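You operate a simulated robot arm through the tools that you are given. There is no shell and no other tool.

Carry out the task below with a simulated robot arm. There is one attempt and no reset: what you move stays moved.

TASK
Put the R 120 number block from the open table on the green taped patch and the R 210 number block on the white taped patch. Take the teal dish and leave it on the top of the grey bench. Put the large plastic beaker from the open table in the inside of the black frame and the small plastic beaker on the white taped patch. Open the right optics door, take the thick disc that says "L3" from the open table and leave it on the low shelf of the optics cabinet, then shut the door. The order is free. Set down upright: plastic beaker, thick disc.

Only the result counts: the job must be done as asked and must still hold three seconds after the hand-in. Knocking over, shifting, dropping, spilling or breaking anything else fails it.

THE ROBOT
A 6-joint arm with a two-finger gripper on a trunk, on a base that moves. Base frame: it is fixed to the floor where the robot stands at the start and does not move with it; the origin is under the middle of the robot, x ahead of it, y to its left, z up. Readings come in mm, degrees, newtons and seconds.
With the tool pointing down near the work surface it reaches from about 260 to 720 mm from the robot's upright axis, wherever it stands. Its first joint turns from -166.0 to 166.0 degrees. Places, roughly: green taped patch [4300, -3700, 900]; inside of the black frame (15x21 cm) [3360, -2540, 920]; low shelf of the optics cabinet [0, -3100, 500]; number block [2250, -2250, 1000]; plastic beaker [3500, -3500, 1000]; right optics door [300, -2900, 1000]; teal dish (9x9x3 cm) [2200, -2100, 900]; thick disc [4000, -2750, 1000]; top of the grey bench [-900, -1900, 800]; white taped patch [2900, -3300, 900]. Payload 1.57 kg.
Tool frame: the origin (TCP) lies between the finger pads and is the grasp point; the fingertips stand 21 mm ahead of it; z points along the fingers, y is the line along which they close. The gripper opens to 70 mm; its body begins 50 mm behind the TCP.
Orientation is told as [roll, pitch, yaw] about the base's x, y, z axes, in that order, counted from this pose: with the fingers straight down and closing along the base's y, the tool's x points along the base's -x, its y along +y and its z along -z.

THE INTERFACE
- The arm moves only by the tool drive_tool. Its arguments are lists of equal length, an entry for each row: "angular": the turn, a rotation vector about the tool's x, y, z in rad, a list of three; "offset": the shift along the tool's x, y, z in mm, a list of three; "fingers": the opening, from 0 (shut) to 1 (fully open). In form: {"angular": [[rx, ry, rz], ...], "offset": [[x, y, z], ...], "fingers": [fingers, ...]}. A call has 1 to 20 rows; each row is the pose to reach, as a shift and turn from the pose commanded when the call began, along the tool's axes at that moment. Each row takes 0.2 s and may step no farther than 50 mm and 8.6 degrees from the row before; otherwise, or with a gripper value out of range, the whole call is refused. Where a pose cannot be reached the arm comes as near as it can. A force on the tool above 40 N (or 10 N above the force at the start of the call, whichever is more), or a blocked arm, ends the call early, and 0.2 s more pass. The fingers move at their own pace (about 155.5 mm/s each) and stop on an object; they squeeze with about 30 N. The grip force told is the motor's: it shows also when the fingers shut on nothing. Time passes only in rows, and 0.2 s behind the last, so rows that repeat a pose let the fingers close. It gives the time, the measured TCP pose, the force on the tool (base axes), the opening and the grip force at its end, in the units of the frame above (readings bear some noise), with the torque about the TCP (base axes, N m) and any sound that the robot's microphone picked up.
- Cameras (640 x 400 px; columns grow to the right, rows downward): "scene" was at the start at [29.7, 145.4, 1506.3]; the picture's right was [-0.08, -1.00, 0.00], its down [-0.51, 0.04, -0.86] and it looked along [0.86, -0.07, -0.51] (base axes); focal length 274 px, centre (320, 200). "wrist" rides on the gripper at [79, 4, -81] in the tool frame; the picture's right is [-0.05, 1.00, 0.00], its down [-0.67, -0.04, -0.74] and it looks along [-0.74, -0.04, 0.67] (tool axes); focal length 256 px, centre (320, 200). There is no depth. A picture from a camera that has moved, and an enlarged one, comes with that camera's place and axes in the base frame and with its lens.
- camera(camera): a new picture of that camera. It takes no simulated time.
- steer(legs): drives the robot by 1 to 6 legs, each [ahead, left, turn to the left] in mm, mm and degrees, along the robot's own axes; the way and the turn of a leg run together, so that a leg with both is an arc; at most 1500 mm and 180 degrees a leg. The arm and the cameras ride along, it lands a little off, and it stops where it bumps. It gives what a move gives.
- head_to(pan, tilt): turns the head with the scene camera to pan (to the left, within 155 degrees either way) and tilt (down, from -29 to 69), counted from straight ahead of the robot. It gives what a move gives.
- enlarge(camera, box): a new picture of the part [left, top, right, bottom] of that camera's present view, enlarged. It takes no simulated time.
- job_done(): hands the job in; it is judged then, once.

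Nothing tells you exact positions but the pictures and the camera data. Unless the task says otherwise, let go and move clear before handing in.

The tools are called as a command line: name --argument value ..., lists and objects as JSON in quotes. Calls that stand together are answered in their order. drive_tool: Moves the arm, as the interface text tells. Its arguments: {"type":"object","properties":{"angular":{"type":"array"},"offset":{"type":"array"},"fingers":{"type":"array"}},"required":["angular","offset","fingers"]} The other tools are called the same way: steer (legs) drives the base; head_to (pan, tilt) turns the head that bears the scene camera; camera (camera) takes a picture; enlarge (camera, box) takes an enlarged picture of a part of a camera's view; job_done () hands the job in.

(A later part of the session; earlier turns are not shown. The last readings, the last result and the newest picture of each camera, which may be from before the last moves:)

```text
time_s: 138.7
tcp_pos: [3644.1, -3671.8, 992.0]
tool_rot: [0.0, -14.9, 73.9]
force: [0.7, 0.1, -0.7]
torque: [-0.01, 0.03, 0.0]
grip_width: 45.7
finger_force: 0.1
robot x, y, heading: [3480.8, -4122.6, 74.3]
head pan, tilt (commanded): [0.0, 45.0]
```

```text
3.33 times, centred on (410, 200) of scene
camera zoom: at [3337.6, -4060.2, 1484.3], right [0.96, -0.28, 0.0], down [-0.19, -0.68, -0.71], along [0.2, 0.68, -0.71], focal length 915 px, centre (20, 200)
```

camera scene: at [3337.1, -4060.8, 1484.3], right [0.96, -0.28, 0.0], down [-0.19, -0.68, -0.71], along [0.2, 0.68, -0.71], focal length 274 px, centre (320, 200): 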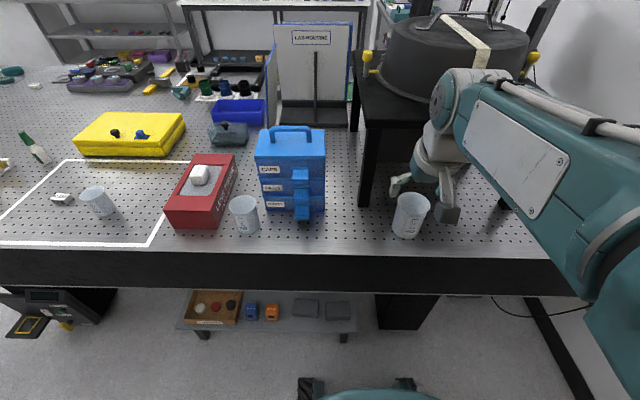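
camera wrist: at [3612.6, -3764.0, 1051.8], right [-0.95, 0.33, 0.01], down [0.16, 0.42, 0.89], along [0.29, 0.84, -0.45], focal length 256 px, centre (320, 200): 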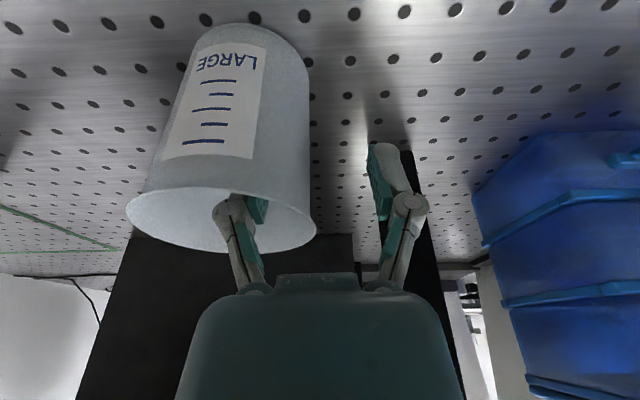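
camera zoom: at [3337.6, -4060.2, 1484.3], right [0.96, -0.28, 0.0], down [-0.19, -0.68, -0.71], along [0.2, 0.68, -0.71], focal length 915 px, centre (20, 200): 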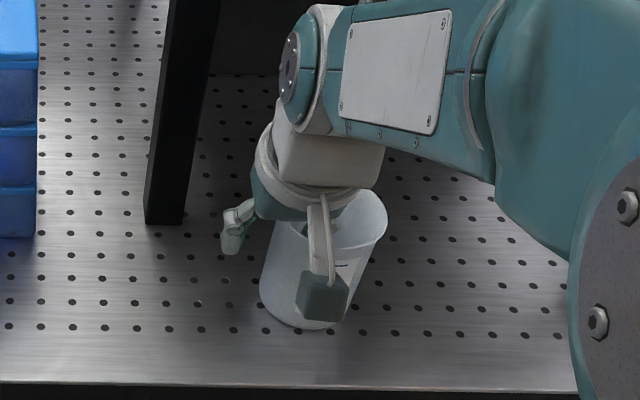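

One finger is inside, one outside. Closing on the wall and lifting a little.

drive_tool --angular '[[0, 0, 0], [0, 0, 0], [0, 0, 0], [0, 0, 0], [0, 0, 0]]' --offset '[[0, 0, 0], [0, 0, 0], [0, 0, 0], [0, 0, 0], [0, 0, 0]]' --fingers '[0.4, 0.2, 0, 0, 0]'

camera --camera "wrist"

enlarge --camera "scene" --box '[350, 140, 470, 260]'

```text
time_s: 139.9
tcp_pos: [3644.3, -3672.5, 993.0]
tool_rot: [0.0, -14.8, 73.9]
force: [-0.3, 0.7, 0.1]
torque: [0.02, -0.02, 0.04]
grip_width: 6.1
finger_force: 30.1
robot x, y, heading: [3479.4, -4122.2, 74.0]
head pan, tilt (commanded): [0.0, 45.0]
```

```text
taken
camera wrist: at [3612.7, -3764.0, 1051.9], right [-0.95, 0.33, 0.01], down [0.16, 0.42, 0.89], along [0.29, 0.84, -0.45], focal length 256 px, centre (320, 200)
```

wrist: 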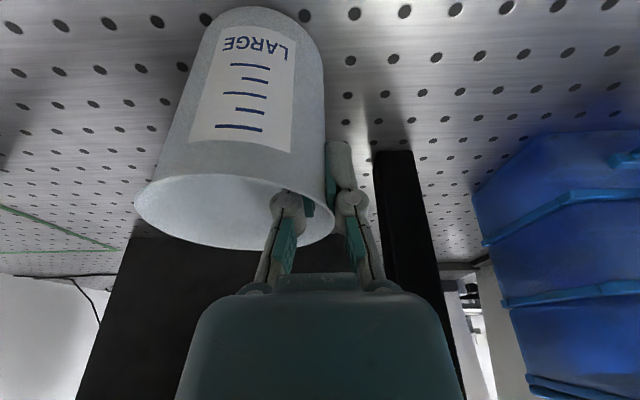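

```text
3.33 times, centred on (410, 200) of scene
camera zoom: at [3337.7, -4060.2, 1484.3], right [0.96, -0.28, 0.0], down [-0.19, -0.68, -0.71], along [0.2, 0.68, -0.71], focal length 915 px, centre (20, 200)
```

zoom: 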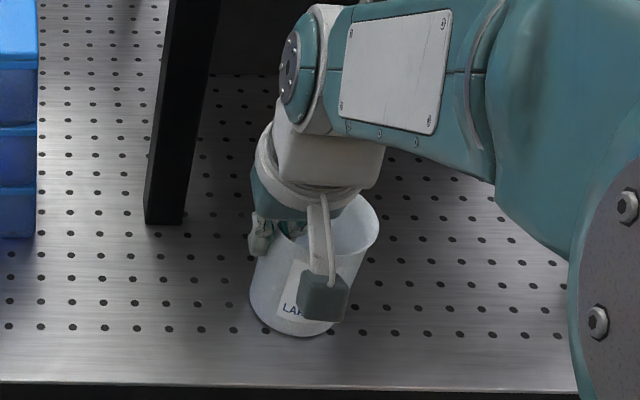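

Gripped on the wall (6 mm). Lifting 40 mm and checking it hangs upright.

drive_tool --angular '[[0, 0, 0], [0, 0, 0], [0, 0, 0], [0, 0, 0]]' --offset '[[-1.3, 0, -4.8], [-3.9, 0, -14.5], [-7.7, 0, -29], [-10.3, 0, -38.7]]' --fingers '[0, 0, 0, 0]'

camera --camera "wrist"

enlarge --camera "scene" --box '[350, 140, 470, 260]'

```text
time_s: 140.9
tcp_pos: [3641.7, -3672.1, 1033.2]
tool_rot: [0.0, -15.0, 73.9]
force: [0.2, -0.7, -0.6]
torque: [0.03, -0.01, 0.01]
grip_width: 6.2
finger_force: 30.1
robot x, y, heading: [3478.4, -4124.4, 73.9]
head pan, tilt (commanded): [0.0, 45.0]
```

```text
taken
camera wrist: at [3611.0, -3763.4, 1092.0], right [-0.95, 0.33, 0.01], down [0.16, 0.42, 0.89], along [0.29, 0.84, -0.45], focal length 256 px, centre (320, 200)
```

wrist: 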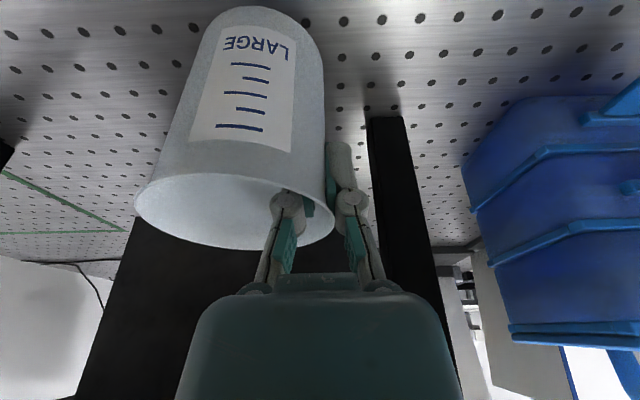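

```text
3.33 times, centred on (410, 200) of scene
camera zoom: at [3337.7, -4060.2, 1484.3], right [0.96, -0.28, 0.0], down [-0.19, -0.68, -0.71], along [0.2, 0.68, -0.71], focal length 915 px, centre (20, 200)
```

zoom: 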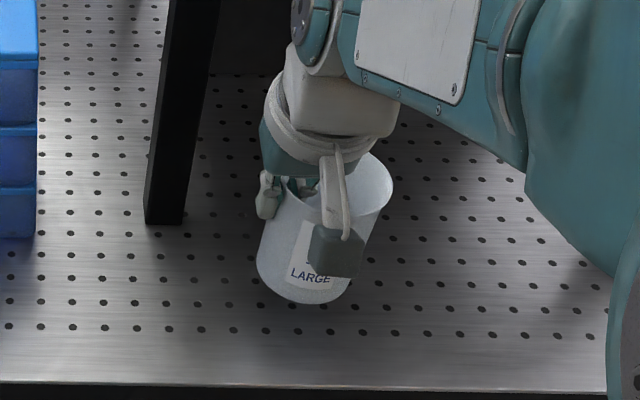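

It hangs rigidly. Pulling back toward me, then up to carry height.

drive_tool --angular '[[0, 0, 0], [0, 0, 0], [0, 0, 0], [0, 0, 0], [0, 0, 0], [0, 0, 0]]' --offset '[[35, 0, -9.4], [71, 0, -18.9], [106, 0, -28.3], [97, 0, -63], [88, 0, -97], [78, 0, -134]]' --fingers '[0, 0, 0, 0, 0, 0]'

steer --legs '[[-300, 0, 0]]'

camera --camera "wrist"

head_to --pan -60 --tilt 20

camera --camera "scene"

```text
time_s: 142.3
tcp_pos: [3611.7, -3779.8, 1143.4]
tool_rot: [0.0, -14.9, 73.9]
force: [-0.6, 0.4, -0.3]
torque: [0.0, 0.03, 0.01]
grip_width: 6.3
finger_force: 30.3
robot x, y, heading: [3477.9, -4124.4, 74.0]
head pan, tilt (commanded): [0.0, 45.0]
```

```text
time_s: 144.4
tcp_pos: [3529.9, -4067.7, 1145.3]
tool_rot: [-0.1, -14.9, 73.9]
force: [0.8, -0.3, 0.2]
torque: [0.01, 0.0, -0.01]
grip_width: 6.0
finger_force: 29.7
robot x, y, heading: [3399.7, -4411.9, 73.8]
head pan, tilt (commanded): [0.0, 45.0]
```

```text
taken
camera wrist: at [3498.5, -4160.7, 1202.6], right [-0.94, 0.33, 0.01], down [0.16, 0.42, 0.89], along [0.29, 0.84, -0.45], focal length 256 px, centre (320, 200)
```

wrist: 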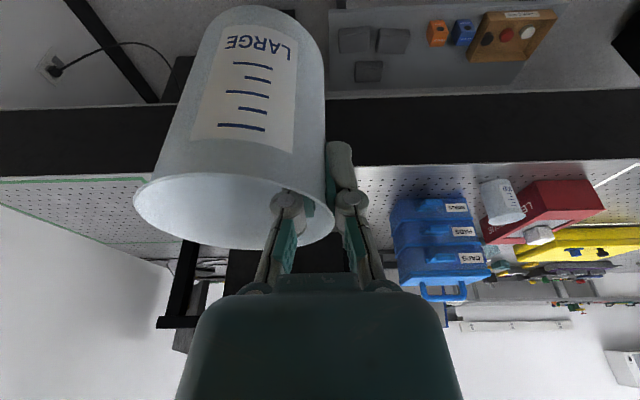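

```text
time_s: 145.7
tcp_pos: [3530.8, -4069.1, 1143.1]
tool_rot: [0.0, -15.0, 73.8]
force: [0.3, 0.0, -0.3]
torque: [0.02, -0.01, 0.0]
grip_width: 6.1
finger_force: 30.2
robot x, y, heading: [3399.6, -4413.1, 73.8]
head pan, tilt (commanded): [-60.0, 20.0]
```

```text
taken
camera scene: at [3322.3, -4404.8, 1523.0], right [0.24, -0.97, 0.0], down [-0.33, -0.08, -0.94], along [0.91, 0.23, -0.34], focal length 274 px, centre (320, 200)
```

scene: 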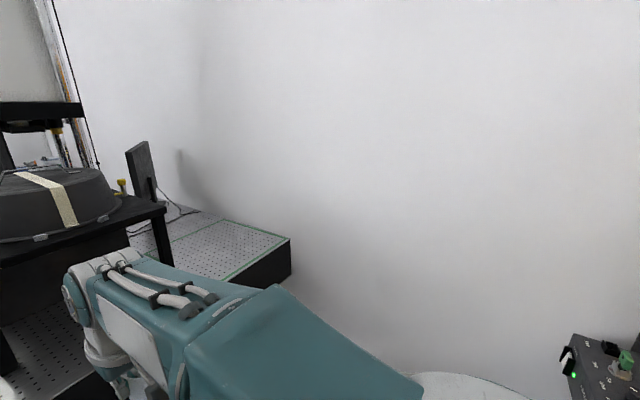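

LARGE is secure. Driving back around the right end of the table to the near side.

steer --legs '[[0, 1370, -0.7], [0, 1370, 0]]'

```text
time_s: 159.0
tcp_pos: [922.1, -3237.5, 1142.6]
tool_rot: [0.0, -14.9, 71.8]
force: [0.3, 1.0, -0.6]
torque: [0.0, 0.02, 0.02]
grip_width: 6.0
finger_force: 29.9
robot x, y, heading: [777.3, -3572.3, 72.2]
head pan, tilt (commanded): [-60.0, 20.0]
```

On track; now forward along the corridor to the near side.

steer --legs '[[1260, 12, 0], [1260, 12, 0]]'

camera --camera "wrist"

```text
time_s: 171.3
tcp_pos: [1678.2, -841.2, 1143.4]
tool_rot: [-0.1, -14.9, 72.2]
force: [0.9, 0.8, -0.7]
torque: [0.04, -0.02, 0.03]
grip_width: 6.1
finger_force: 29.7
robot x, y, heading: [1535.3, -1182.7, 72.3]
head pan, tilt (commanded): [-60.0, 20.0]
```

```text
taken
camera wrist: at [1643.4, -933.0, 1202.6], right [-0.94, 0.35, 0.01], down [0.17, 0.42, 0.89], along [0.31, 0.84, -0.45], focal length 256 px, centre (320, 200)
```

wrist: 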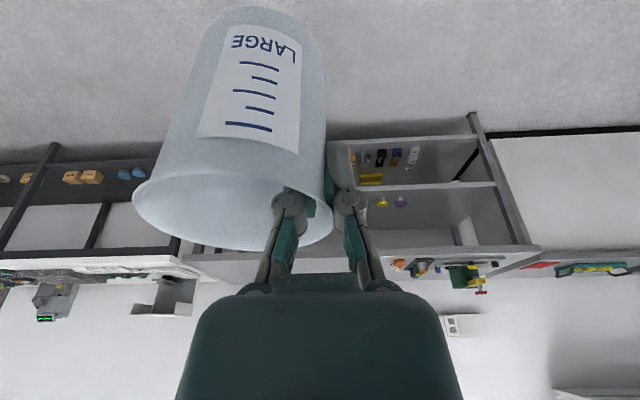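

Turning to face the table and sliding left along the near side to the black frame.

steer --legs '[[0, 0, -179.2], [0, 1050, 0], [0, 1050, 0]]'

head_to --pan 0 --tilt 35

camera --camera "scene"

camera --camera "wrist"

```text
time_s: 189.0
tcp_pos: [3320.8, -2197.9, 1143.0]
tool_rot: [0.1, -14.9, -110.6]
force: [-0.1, -0.5, -0.8]
torque: [0.0, 0.0, 0.01]
grip_width: 6.0
finger_force: 30.1
robot x, y, heading: [3479.4, -1865.6, -110.5]
head pan, tilt (commanded): [-60.0, 20.0]
```

```text
time_s: 190.3
tcp_pos: [3321.7, -2198.9, 1143.7]
tool_rot: [-0.2, -14.8, -110.5]
force: [-0.8, 0.7, -0.6]
torque: [-0.03, 0.01, 0.03]
grip_width: 6.3
finger_force: 30.3
robot x, y, heading: [3478.9, -1864.1, -110.7]
head pan, tilt (commanded): [0.0, 35.0]
```

```text
taken
camera scene: at [3612.2, -1949.7, 1499.1], right [-0.94, 0.35, 0.0], down [0.2, 0.54, -0.82], along [-0.29, -0.77, -0.57], focal length 274 px, centre (320, 200)
```

scene: 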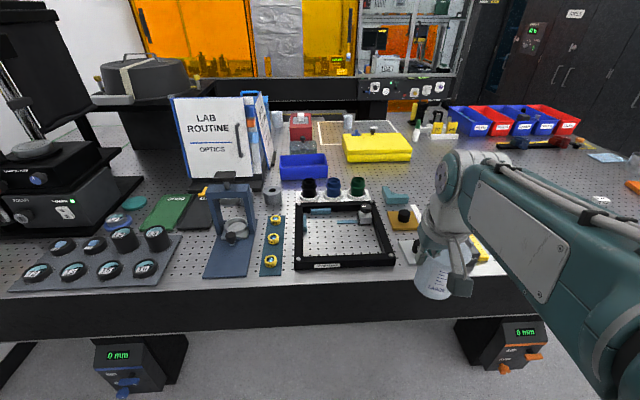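

```text
taken
camera wrist: at [3360.2, -2108.5, 1202.6], right [0.92, -0.4, 0.01], down [-0.19, -0.41, 0.89], along [-0.35, -0.82, -0.45], focal length 256 px, centre (320, 200)
```

wrist: 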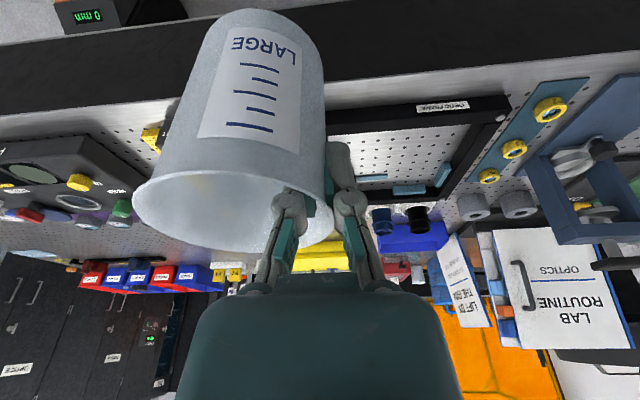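

The black frame is just ahead. Zooming on the frame to see its interior.

enlarge --camera "scene" --box '[270, 170, 430, 280]'

enlarge --camera "scene" --box '[0, 160, 290, 310]'

```text
3.64 times, centred on (350, 225) of scene
camera zoom: at [3612.2, -1949.7, 1499.1], right [-0.94, 0.35, 0.0], down [0.2, 0.54, -0.82], along [-0.29, -0.77, -0.57], focal length 998 px, centre (211, 109)
```

zoom: 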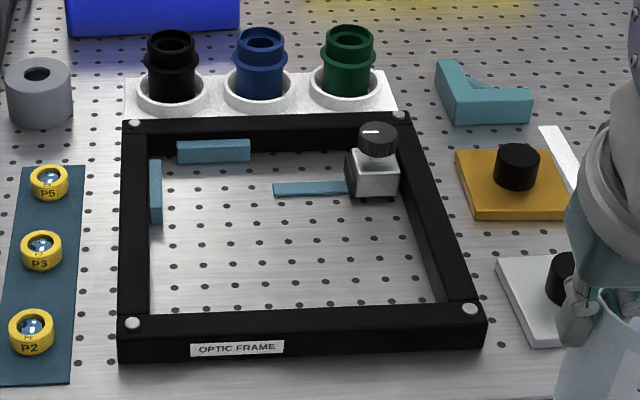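

```text
2.21 times, centred on (145, 235) of scene
camera zoom: at [3612.2, -1949.7, 1499.1], right [-0.94, 0.35, 0.0], down [0.2, 0.54, -0.82], along [-0.29, -0.77, -0.57], focal length 606 px, centre (706, 123)
```

zoom: 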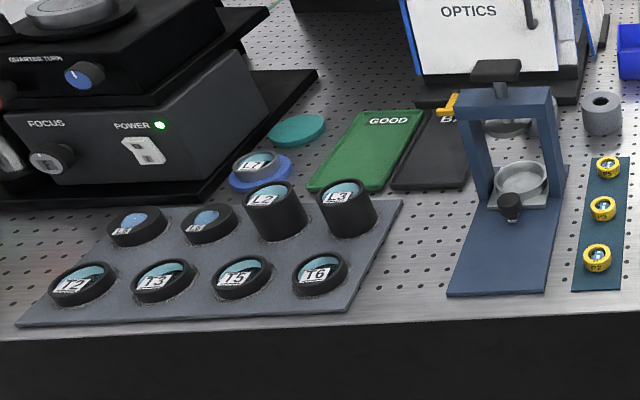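

The frame's interior has a free front area with a small clamp at its back right. I'll dock squarely in front of it.

steer --legs '[[0, 60, 3.7], [165, 0, 0]]'

head_to --pan 0 --tilt 50

camera --camera "scene"

enlarge --camera "scene" --box '[260, 130, 440, 260]'

camera --camera "wrist"

```text
time_s: 192.3
tcp_pos: [3362.5, -2390.6, 1142.7]
tool_rot: [-0.5, -14.9, -106.6]
force: [0.0, 0.0, -0.3]
torque: [0.0, -0.02, -0.03]
grip_width: 5.8
finger_force: 29.9
robot x, y, heading: [3490.7, -2050.0, -107.0]
head pan, tilt (commanded): [0.0, 35.0]
```

```text
time_s: 193.1
tcp_pos: [3359.8, -2391.6, 1143.8]
tool_rot: [-0.3, -14.9, -106.7]
force: [0.7, 0.1, -0.1]
torque: [0.0, 0.0, 0.01]
grip_width: 6.3
finger_force: 29.8
robot x, y, heading: [3490.5, -2047.2, -106.9]
head pan, tilt (commanded): [0.0, 50.0]
```

```text
taken
camera scene: at [3636.7, -2113.0, 1477.1], right [-0.96, 0.29, 0.0], down [0.22, 0.73, -0.64], along [-0.19, -0.61, -0.77], focal length 274 px, centre (320, 200)
```

scene: 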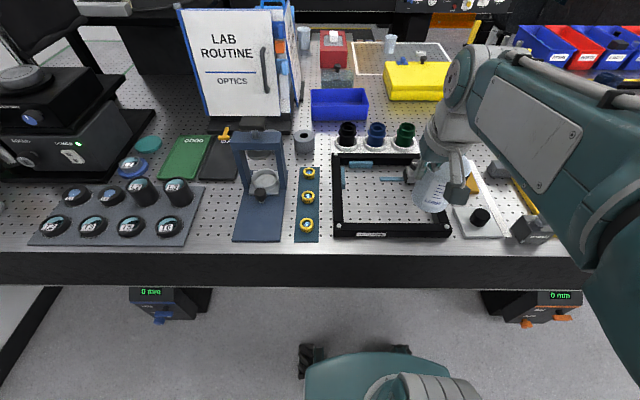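

```text
3.08 times, centred on (350, 195) of scene
camera zoom: at [3636.7, -2113.0, 1477.1], right [-0.96, 0.29, 0.0], down [0.22, 0.73, -0.64], along [-0.19, -0.61, -0.77], focal length 844 px, centre (228, 215)
```

zoom: 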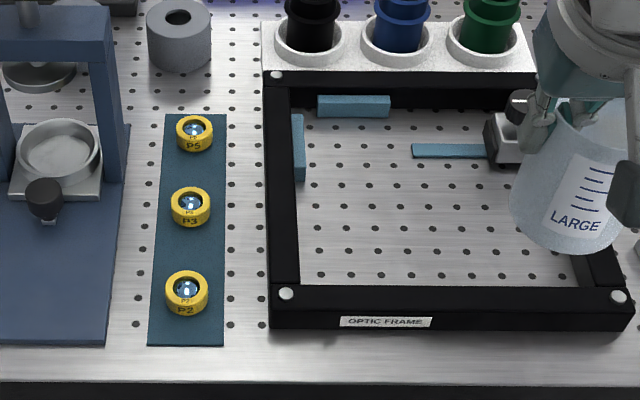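

```text
taken
camera wrist: at [3393.0, -2298.4, 1202.8], right [0.94, -0.34, 0.01], down [-0.16, -0.42, 0.89], along [-0.3, -0.84, -0.45], focal length 256 px, centre (320, 200)
```

wrist: 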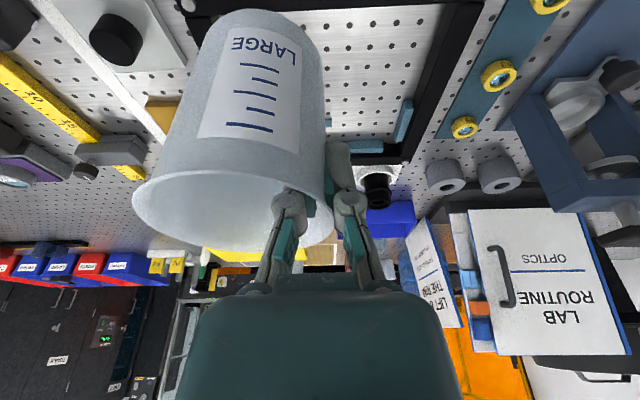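

Frame interior runs about 230 mm each way; I'll place LARGE near its middle, ahead of the clamp. Moving over it at height first.

drive_tool --angular '[[0, 0, 0], [0, 0, 0], [0, 0, 0], [0, 0, 0]]' --offset '[[-33, 15.8, 8.8], [-66, 31.5, 17.6], [-99, 47.3, 26.3], [-132.1, 63, 35.1]]' --fingers '[0, 0, 0, 0]'

camera --camera "scene"

camera --camera "wrist"

```text
time_s: 194.1
tcp_pos: [3377.8, -2538.6, 1146.0]
tool_rot: [-0.2, -14.9, -106.7]
force: [0.2, 0.2, 0.1]
torque: [0.0, 0.0, -0.02]
grip_width: 6.1
finger_force: 29.4
robot x, y, heading: [3492.3, -2051.1, -106.7]
head pan, tilt (commanded): [0.0, 50.0]
```

```text
taken
camera scene: at [3633.0, -2112.7, 1477.3], right [-0.96, 0.29, 0.0], down [0.22, 0.73, -0.64], along [-0.19, -0.61, -0.77], focal length 274 px, centre (320, 200)
```

scene: 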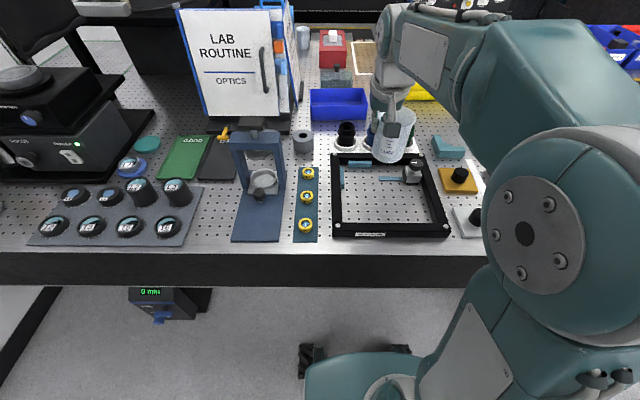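

```text
taken
camera wrist: at [3410.5, -2446.0, 1205.0], right [0.94, -0.34, 0.01], down [-0.16, -0.42, 0.89], along [-0.3, -0.84, -0.45], focal length 256 px, centre (320, 200)
```

wrist: 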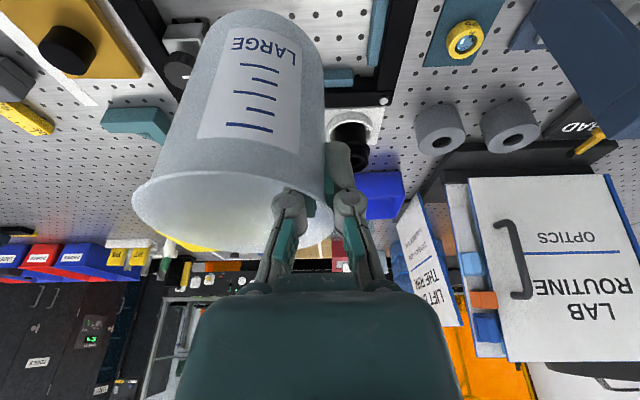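

The predicted touchdown is mid-frame. Descending to just above the table.

drive_tool --angular '[[0, 0, 0], [0, 0, 0], [0, 0, 0], [0, 0, 0], [0, 0, 0]]' --offset '[[9, 0, 34], [18, 0, 68], [27, 0, 102], [35, 0, 132], [35, 0, 132]]' --fingers '[0, 0, 0, 0, 0]'

camera --camera "wrist"

enlarge --camera "scene" --box '[310, 130, 470, 250]'

```text
time_s: 195.3
tcp_pos: [3376.9, -2540.2, 1004.4]
tool_rot: [-0.1, -14.9, -106.8]
force: [0.4, -0.1, -0.1]
torque: [0.0, 0.02, 0.01]
grip_width: 6.1
finger_force: 29.9
robot x, y, heading: [3488.3, -2047.6, -106.7]
head pan, tilt (commanded): [0.0, 50.0]
```

```text
taken
camera wrist: at [3409.8, -2447.7, 1063.9], right [0.94, -0.34, 0.01], down [-0.16, -0.42, 0.89], along [-0.3, -0.84, -0.45], focal length 256 px, centre (320, 200)
```

wrist: 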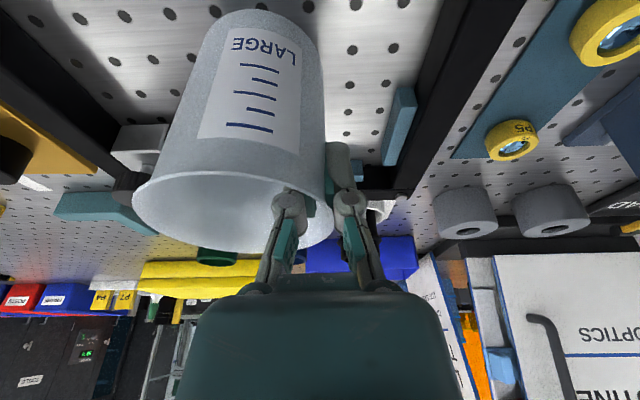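

```text
3.33 times, centred on (390, 190) of scene
camera zoom: at [3632.2, -2112.6, 1477.4], right [-0.96, 0.29, 0.0], down [0.22, 0.73, -0.64], along [-0.19, -0.61, -0.77], focal length 915 px, centre (87, 233)
```

zoom: 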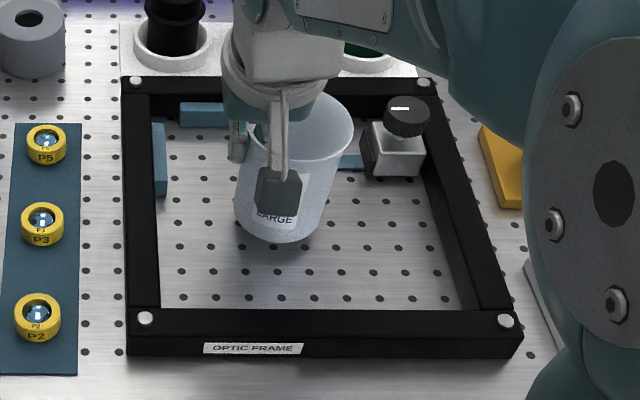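

Lowering gently to contact.

drive_tool --angular '[[0, 0, 0], [0, 0, 0], [0, 0, 0], [0, 0, 0]]' --offset '[[1.3, 0, 4.8], [2, 0, 7.7], [2.5, 0, 9.5], [2.9, 0, 11]]' --fingers '[0, 0, 0, 0]'

```text
time_s: 196.3
tcp_pos: [3375.8, -2539.4, 994.9]
tool_rot: [-0.1, -14.9, -106.8]
force: [-0.2, 0.3, -1.1]
torque: [0.03, -0.01, 0.05]
grip_width: 6.1
finger_force: 30.2
robot x, y, heading: [3490.5, -2048.3, -107.0]
head pan, tilt (commanded): [0.0, 50.0]
```

drive_tool --angular '[[0, 0, 0], [0, 0, 0]]' --offset '[[0.5, 0, 1.9], [0.9, 0, 3.4]]' --fingers '[0, 0]'

```text
time_s: 196.9
tcp_pos: [3376.2, -2539.4, 991.8]
tool_rot: [-0.1, -14.9, -106.8]
force: [0.7, 0.5, -1.1]
torque: [0.01, 0.0, -0.01]
grip_width: 6.0
finger_force: 30.3
robot x, y, heading: [3492.9, -2048.3, -106.9]
head pan, tilt (commanded): [0.0, 50.0]
```

No contact yet at TCP 992; continuing slowly.

drive_tool --angular '[[0, 0, 0], [0, 0, 0]]' --offset '[[0.5, 0, 1.9], [0.8, 0, 2.9]]' --fingers '[0, 0]'

enlarge --camera "scene" --box '[350, 160, 430, 220]'

```text
time_s: 197.5
tcp_pos: [3376.9, -2540.5, 991.6]
tool_rot: [-0.1, -15.3, -106.7]
force: [1.7, -1.5, 20.0]
torque: [0.41, 0.08, -0.09]
grip_width: 5.9
finger_force: 30.5
robot x, y, heading: [3491.6, -2046.1, -107.2]
head pan, tilt (commanded): [0.0, 50.0]
```

```text
6.67 times, centred on (390, 190) of scene
camera zoom: at [3632.8, -2111.5, 1477.4], right [-0.96, 0.29, 0.0], down [0.22, 0.73, -0.64], along [-0.19, -0.61, -0.77], focal length 1829 px, centre (-147, 267)
```

zoom: 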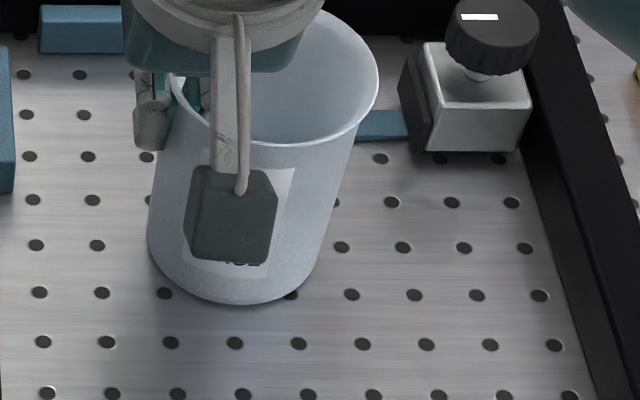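

Contact. Relieving 2 mm, opening the fingers to about 42 mm, then rising vertically.

drive_tool --angular '[[0, 0, 0], [0, 0, 0], [0, 0, 0], [0, 0, 0]]' --offset '[[-0.6, 0, -2.4], [-0.6, 0, -2.4], [-0.6, 0, -2.4], [-0.6, 0, -2.4]]' --fingers '[0, 0.3, 0.6, 0.6]'

camera --camera "wrist"

enlarge --camera "scene" --box '[350, 160, 430, 220]'

```text
time_s: 198.5
tcp_pos: [3377.4, -2538.4, 990.7]
tool_rot: [-0.1, -14.9, -106.7]
force: [0.5, -0.2, 1.0]
torque: [-0.01, 0.0, 0.01]
grip_width: 41.9
finger_force: 0.1
robot x, y, heading: [3487.8, -2049.5, -106.7]
head pan, tilt (commanded): [0.0, 50.0]
```

```text
taken
camera wrist: at [3409.5, -2446.6, 1050.3], right [0.94, -0.34, 0.01], down [-0.16, -0.42, 0.89], along [-0.3, -0.84, -0.45], focal length 256 px, centre (320, 200)
```

wrist: 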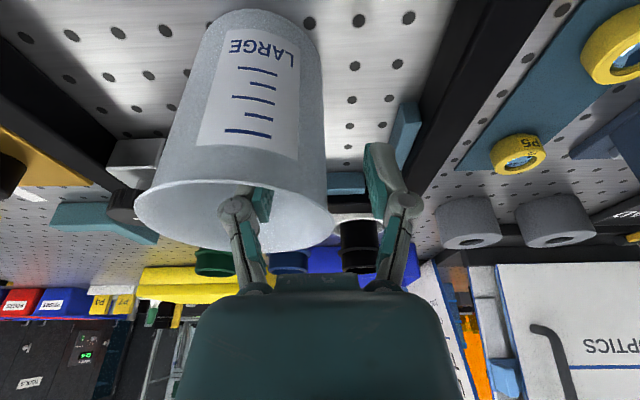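

```text
6.67 times, centred on (390, 190) of scene
camera zoom: at [3632.2, -2112.6, 1477.4], right [-0.96, 0.29, 0.0], down [0.22, 0.73, -0.64], along [-0.19, -0.61, -0.77], focal length 1829 px, centre (-147, 267)
```

zoom: 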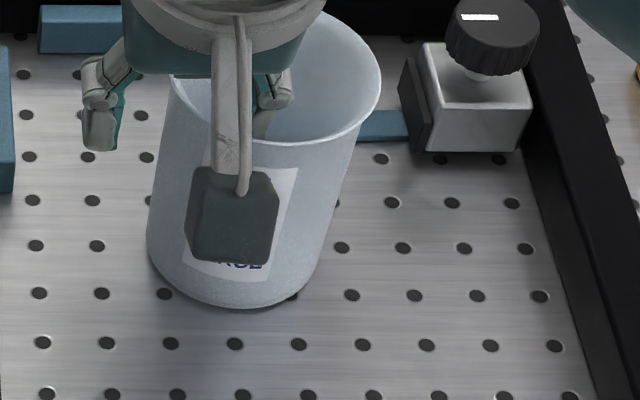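

Released and upright. Rising straight up.

drive_tool --angular '[[0, 0, 0], [0, 0, 0], [0, 0, 0], [0, 0, 0], [0, 0, 0]]' --offset '[[-5, 0, -19], [-12.9, 0, -48], [-21.8, 0, -82], [-31, 0, -116], [-41, 0, -155]]' --fingers '[0.6, 0.6, 0.6, 0.6, 0.6]'

camera --camera "scene"

enlarge --camera "scene" --box '[10, 130, 310, 260]'

```text
time_s: 199.7
tcp_pos: [3377.3, -2540.3, 1151.4]
tool_rot: [-0.1, -14.9, -106.7]
force: [0.4, 0.1, -0.7]
torque: [0.0, 0.0, 0.01]
grip_width: 41.9
finger_force: 0.0
robot x, y, heading: [3495.2, -2048.7, -107.0]
head pan, tilt (commanded): [0.0, 50.0]
```

```text
taken
camera scene: at [3632.2, -2112.4, 1477.4], right [-0.96, 0.29, 0.0], down [0.22, 0.73, -0.64], along [-0.19, -0.61, -0.77], focal length 274 px, centre (320, 200)
```

scene: 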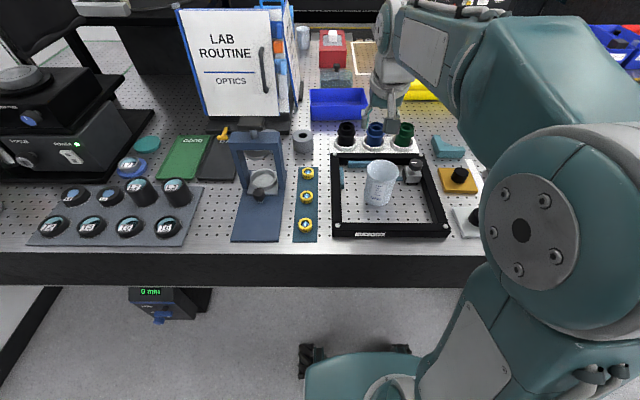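

```text
2.13 times, centred on (160, 195) of scene
camera zoom: at [3632.2, -2112.4, 1477.4], right [-0.96, 0.29, 0.0], down [0.22, 0.73, -0.64], along [-0.19, -0.61, -0.77], focal length 585 px, centre (661, 211)
```

zoom: 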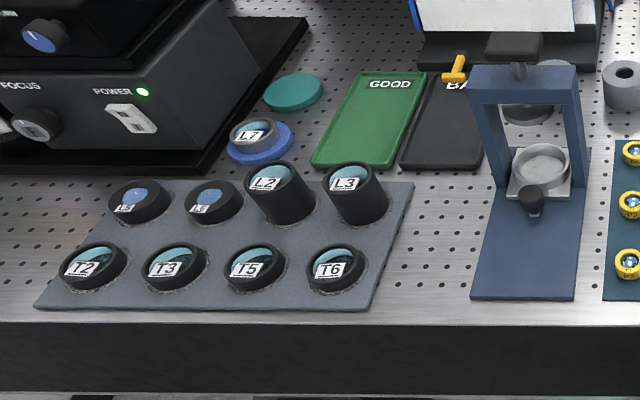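

LARGE stands inside the frame. Next is R 120: retract the arm upright, back out and slide right along the near edge.

drive_tool --angular '[[0, 0.065, 0], [0, 0.13, 0], [0, 0.195, 0], [0, 0.26, 0]]' --offset '[[28, -13, -15], [56, -26, -30], [84, -40, -46], [112, -53, -61]]' --fingers '[1, 1, 1, 1]'

steer --legs '[[-250, 0, 0], [0, -1000, 0]]'

head_to --pan 0 --tilt 40

camera --camera "scene"

```text
time_s: 200.7
tcp_pos: [3364.0, -2405.9, 1181.1]
tool_rot: [-0.1, 0.0, -106.8]
force: [-0.2, 0.4, -0.7]
torque: [0.03, -0.03, -0.02]
grip_width: 69.9
finger_force: 0.0
robot x, y, heading: [3489.3, -2050.0, -106.7]
head pan, tilt (commanded): [0.0, 50.0]
```

```text
time_s: 207.3
tcp_pos: [2462.7, -1872.0, 1181.7]
tool_rot: [-0.2, 0.0, -107.6]
force: [0.2, -0.4, -0.3]
torque: [0.0, 0.03, -0.01]
grip_width: 69.6
finger_force: 0.1
robot x, y, heading: [2592.1, -1516.1, -107.6]
head pan, tilt (commanded): [0.0, 50.0]
```

```text
time_s: 208.1
tcp_pos: [2462.4, -1872.3, 1182.3]
tool_rot: [-0.1, -0.1, -107.5]
force: [0.6, 0.5, 0.2]
torque: [-0.01, 0.02, 0.0]
grip_width: 70.1
finger_force: 0.1
robot x, y, heading: [2585.7, -1514.0, -107.5]
head pan, tilt (commanded): [0.0, 40.0]
```

```text
taken
camera scene: at [2731.8, -1588.4, 1491.5], right [-0.95, 0.3, 0.0], down [0.19, 0.61, -0.77], along [-0.23, -0.73, -0.64], focal length 274 px, centre (320, 200)
```

scene: 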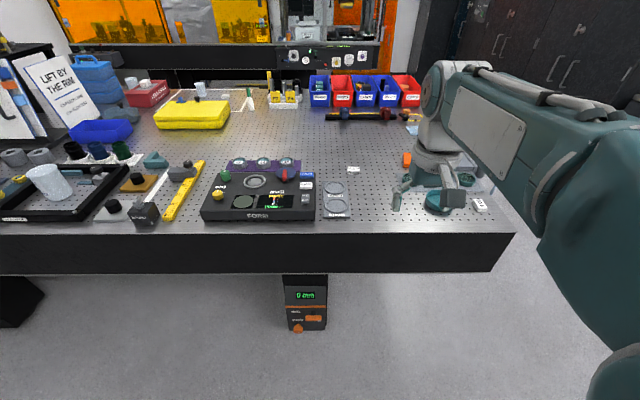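

R 120 is near (2355, -2374). Docking.

steer --legs '[[258, 0, 0.6]]'

camera --camera "wrist"

enlarge --camera "wrist" --box '[330, 130, 430, 210]'

camera --camera "scene"

```text
time_s: 209.9
tcp_pos: [2388.8, -2116.0, 1182.9]
tool_rot: [0.0, 0.1, -107.0]
force: [0.2, 0.3, 0.5]
torque: [0.06, -0.03, -0.01]
grip_width: 70.0
finger_force: 0.2
robot x, y, heading: [2516.0, -1757.0, -107.2]
head pan, tilt (commanded): [0.0, 40.0]
```

```text
taken
camera wrist: at [2416.5, -2041.9, 1264.5], right [0.94, -0.34, 0.0], down [-0.23, -0.63, 0.75], along [-0.26, -0.7, -0.67], focal length 256 px, centre (320, 200)
```

wrist: 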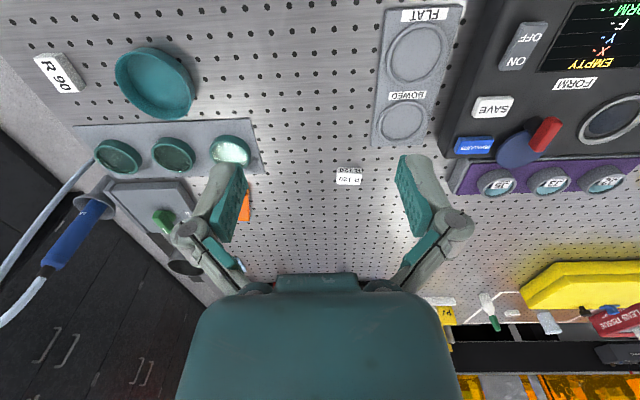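

```text
5.00 times, centred on (380, 170) of wrist
camera zoom: at [2416.5, -2041.9, 1264.5], right [0.94, -0.34, 0.0], down [-0.23, -0.63, 0.75], along [-0.26, -0.7, -0.67], focal length 1280 px, centre (20, 350)
```

zoom: 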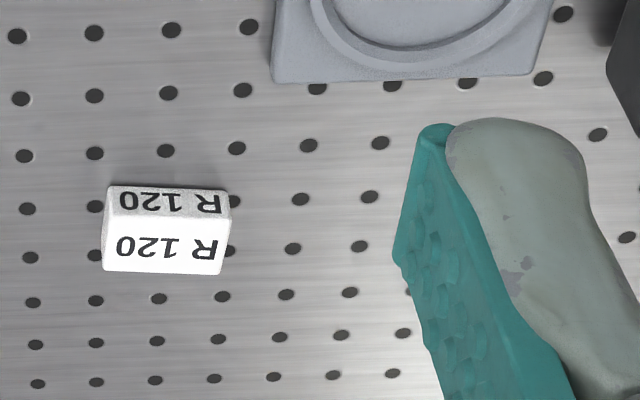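

```text
taken
camera scene: at [2655.9, -1830.3, 1491.6], right [-0.96, 0.29, 0.0], down [0.19, 0.62, -0.77], along [-0.23, -0.73, -0.64], focal length 274 px, centre (320, 200)
```

scene: 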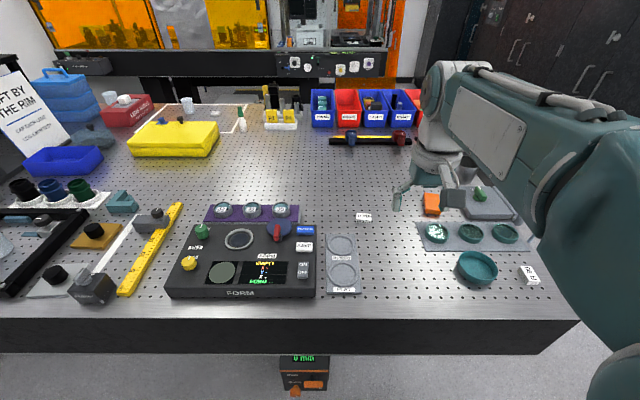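

R 120 is at about (2353.5, -2363), turned ~6° relative to my hand. Moving above it.

drive_tool --angular '[[0, 0, 0.016], [0, 0, 0.032], [0, 0, 0.048], [0, 0, 0.064], [0, 0, 0.08], [0, 0, 0.096], [0, 0, 0.113]]' --offset '[[-35, 5.6, 15], [-70, 11.2, 40], [-105, 16.8, 65], [-140, 22.4, 90], [-175, 28, 115], [-210, 33.6, 140], [-245.7, 39.2, 170]]' --fingers '[1, 1, 1, 1, 1, 1, 1]'

camera --camera "wrist"

```text
time_s: 211.5
tcp_pos: [2355.0, -2362.7, 1015.5]
tool_rot: [-0.1, -0.1, -113.5]
force: [-0.6, 0.2, 0.4]
torque: [-0.08, 0.0, 0.02]
grip_width: 69.6
finger_force: 0.1
robot x, y, heading: [2519.4, -1755.5, -107.2]
head pan, tilt (commanded): [0.0, 40.0]
```

```text
taken
camera wrist: at [2390.9, -2291.2, 1096.4], right [0.89, -0.45, 0.0], down [-0.3, -0.6, 0.75], along [-0.33, -0.67, -0.67], focal length 256 px, centre (320, 200)
```

wrist: 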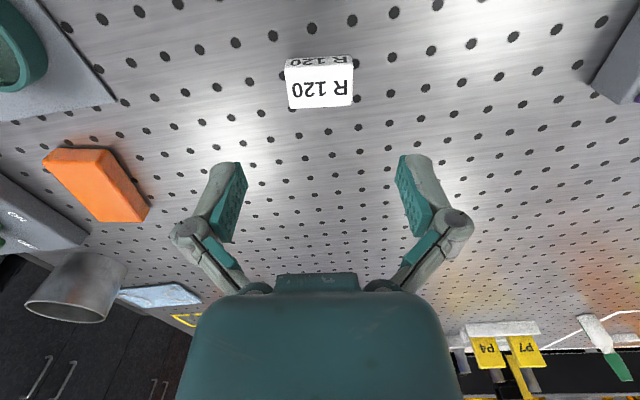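

Centred. Descending and gripping R 120, then lifting.

drive_tool --angular '[[0, 0, 0], [0, 0, 0], [0, 0, 0], [0, 0, 0], [0, 0, 0], [0, 0, 0], [0, 0, 0], [0, 0, 0]]' --offset '[[1.5, 0, 30], [1.5, 0, 60], [1.5, 0, 75], [1.5, 0, 83], [1.5, 0, 83], [1.5, 0, 83], [1.5, 0, 83], [1.5, 0, 83]]' --fingers '[1, 1, 1, 1, 0.3, 0, 0, 0]'

drive_tool --angular '[[0, 0, 0], [0, 0, 0], [0, 0, 0], [0, 0, 0], [0, 0, 0], [0, 0, 0]]' --offset '[[0, 0, -20], [0, 0, -60], [0, 0, -100], [0, 0, -140], [0, 0, -180], [0, 0, -220]]' --fingers '[0, 0, 0, 0, 0, 0]'

camera --camera "wrist"

```text
time_s: 213.3
tcp_pos: [2354.5, -2363.0, 929.2]
tool_rot: [-0.1, 0.0, -113.5]
force: [-0.4, -0.5, 5.4]
torque: [0.05, 0.03, 0.01]
grip_width: 42.8
finger_force: 29.8
robot x, y, heading: [2517.8, -1757.5, -107.1]
head pan, tilt (commanded): [0.0, 40.0]
```

```text
time_s: 214.7
tcp_pos: [2353.5, -2363.1, 1150.2]
tool_rot: [0.0, -0.1, -113.5]
force: [-0.7, -0.1, 0.3]
torque: [-0.01, -0.03, -0.01]
grip_width: 42.9
finger_force: 30.8
robot x, y, heading: [2519.8, -1759.5, -107.2]
head pan, tilt (commanded): [0.0, 40.0]
```

```text
taken
camera wrist: at [2388.5, -2291.4, 1232.7], right [0.89, -0.45, 0.0], down [-0.3, -0.6, 0.74], along [-0.33, -0.67, -0.67], focal length 256 px, centre (320, 200)
```

wrist: 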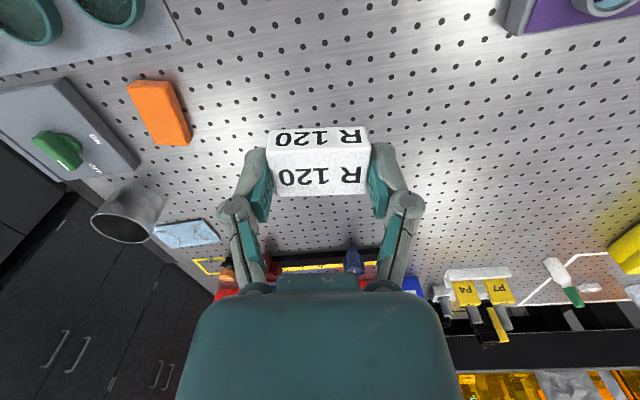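

R 120 is held. Retracting and driving around to the far side again.

drive_tool --angular '[[0, 0, -0.018], [0, 0, -0.036], [0, 0, -0.054], [0, 0, -0.072], [0, 0, -0.09], [0, 0, -0.11]]' --offset '[[40, -11, -5], [81, -22, -10], [122, -33, -15], [162, -44, -20], [203, -55, -25], [244, -67, -30]]' --fingers '[0, 0, 0, 0, 0, 0]'

steer --legs '[[-330, 0, 0], [0, -1118, 0], [1300, 0, 0], [1250, 0, 0]]'

```text
time_s: 216.1
tcp_pos: [2390.6, -2109.7, 1178.4]
tool_rot: [-0.1, 0.0, -107.1]
force: [-0.6, 0.1, -0.3]
torque: [0.02, -0.01, -0.02]
grip_width: 42.9
finger_force: 30.0
robot x, y, heading: [2517.5, -1757.9, -107.1]
head pan, tilt (commanded): [0.0, 40.0]
```

```text
time_s: 235.8
tcp_pos: [687.2, -3970.8, 1181.2]
tool_rot: [-0.2, 0.1, -107.1]
force: [0.8, -0.2, 0.2]
torque: [0.01, 0.0, 0.01]
grip_width: 42.8
finger_force: 29.9
robot x, y, heading: [817.4, -3615.0, -107.0]
head pan, tilt (commanded): [0.0, 40.0]
```

Turning to face the table and sliding right toward the green patch at the far end.

steer --legs '[[0, 0, -179.9], [0, -1100, 0], [0, -1100, 0]]'

head_to --pan -55 --tilt 25

camera --camera "scene"

```text
time_s: 254.0
tcp_pos: [3073.3, -3789.6, 1181.4]
tool_rot: [-0.3, -0.1, 78.2]
force: [-0.6, 0.4, 0.9]
torque: [-0.02, -0.04, -0.02]
grip_width: 42.6
finger_force: 30.4
robot x, y, heading: [2982.1, -4154.3, 78.0]
head pan, tilt (commanded): [0.0, 40.0]
```

```text
time_s: 255.2
tcp_pos: [3074.7, -3788.4, 1181.3]
tool_rot: [0.0, -0.2, 78.2]
force: [0.6, 0.9, -0.6]
torque: [0.04, 0.01, 0.03]
grip_width: 42.6
finger_force: 29.7
robot x, y, heading: [2980.8, -4151.3, 78.4]
head pan, tilt (commanded): [-55.0, 25.0]
```

```text
taken
camera scene: at [2900.4, -4143.7, 1514.9], right [0.4, -0.92, 0.0], down [-0.39, -0.17, -0.91], along [0.83, 0.36, -0.42], focal length 274 px, centre (320, 200)
```

scene: 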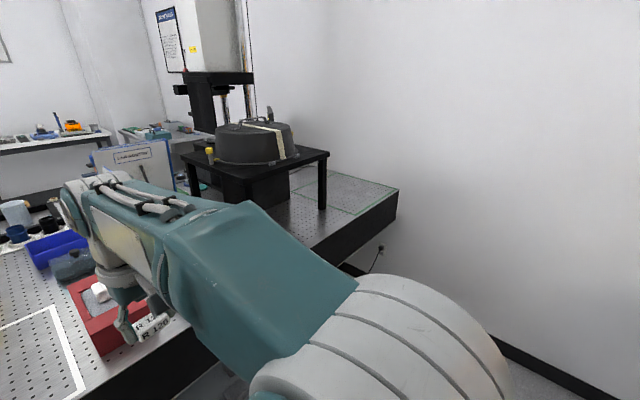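

Heading drifted a bit; correcting, and sliding the last metre to the green patch.

steer --legs '[[-100, 0, -5.1], [0, -1000, 0]]'

head_to --pan 0 --tilt 40

camera --camera "scene"

camera --camera "wrist"

```text
time_s: 261.1
tcp_pos: [4031.9, -4200.2, 1181.4]
tool_rot: [-0.1, -0.1, 71.7]
force: [0.3, -0.2, 0.2]
torque: [0.01, 0.02, -0.01]
grip_width: 43.0
finger_force: 29.8
robot x, y, heading: [3900.0, -4551.6, 71.9]
head pan, tilt (commanded): [-55.0, 25.0]
```

```text
time_s: 262.4
tcp_pos: [4032.1, -4200.7, 1179.7]
tool_rot: [-0.1, -0.2, 71.7]
force: [0.8, -0.4, -0.1]
torque: [0.02, -0.02, -0.01]
grip_width: 42.8
finger_force: 29.6
robot x, y, heading: [3900.9, -4550.4, 71.9]
head pan, tilt (commanded): [0.0, 40.0]
```

```text
taken
camera scene: at [3758.7, -4479.8, 1491.6], right [0.95, -0.31, 0.0], down [-0.2, -0.61, -0.77], along [0.24, 0.73, -0.64], focal length 274 px, centre (320, 200)
```

scene: 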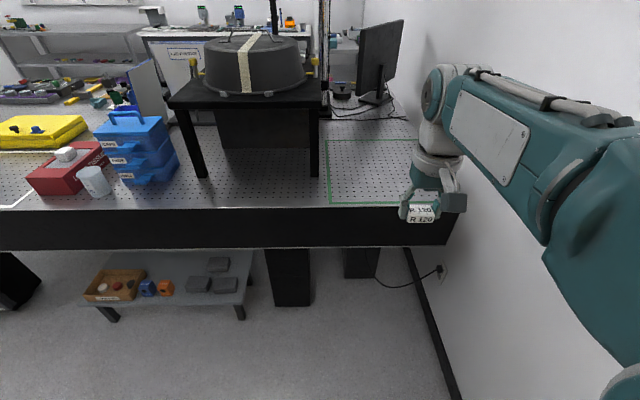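

```text
taken
camera wrist: at [4003.2, -4274.4, 1262.6], right [-0.93, 0.36, 0.0], down [0.24, 0.62, 0.75], along [0.27, 0.69, -0.67], focal length 256 px, centre (320, 200)
```

wrist: 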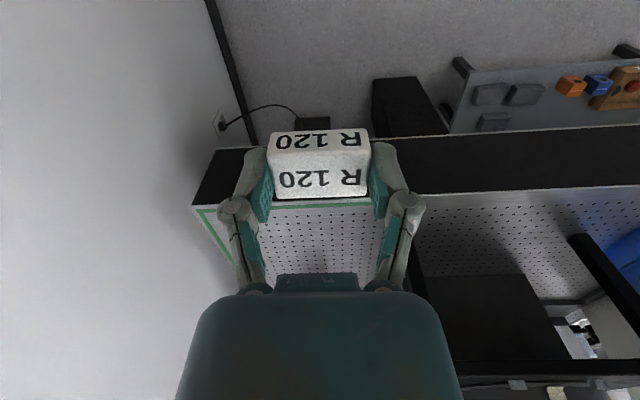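

The green patch starts at about e.g. (4005, -3837) at its front-left corner. Docking in front of it.

steer --legs '[[320, 0, 1.2]]'

head_to --pan 0 --tilt 50

camera --camera "scene"

camera --camera "wrist"

```text
time_s: 264.5
tcp_pos: [4124.8, -3898.2, 1179.5]
tool_rot: [-0.1, 0.0, 72.4]
force: [0.4, 0.5, 0.4]
torque: [-0.02, -0.02, -0.02]
grip_width: 42.8
finger_force: 30.2
robot x, y, heading: [3999.3, -4249.8, 72.7]
head pan, tilt (commanded): [0.0, 40.0]
```

```text
time_s: 265.2
tcp_pos: [4125.1, -3895.9, 1179.9]
tool_rot: [-0.1, -0.1, 72.4]
force: [0.1, -0.2, -0.3]
torque: [-0.01, 0.0, -0.02]
grip_width: 42.8
finger_force: 30.7
robot x, y, heading: [3996.2, -4247.2, 72.8]
head pan, tilt (commanded): [0.0, 50.0]
```

```text
taken
camera scene: at [3852.8, -4187.1, 1477.4], right [0.95, -0.3, 0.0], down [-0.23, -0.73, -0.64], along [0.19, 0.61, -0.77], focal length 274 px, centre (320, 200)
```

scene: 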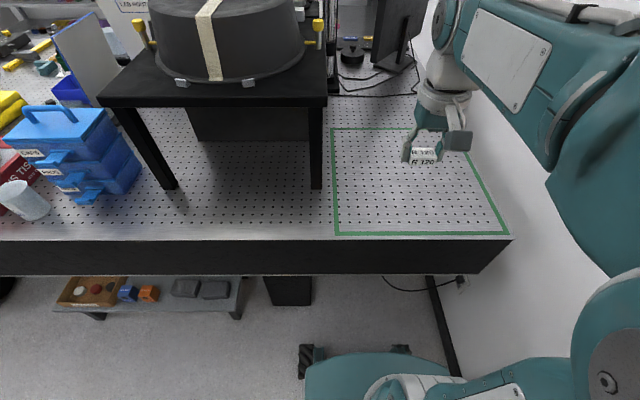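

```text
taken
camera wrist: at [4097.0, -3970.9, 1262.6], right [-0.94, 0.35, 0.0], down [0.23, 0.62, 0.75], along [0.26, 0.7, -0.67], focal length 256 px, centre (320, 200)
```

wrist: 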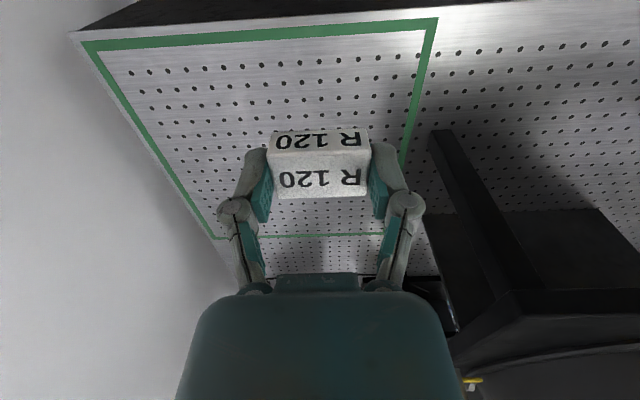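

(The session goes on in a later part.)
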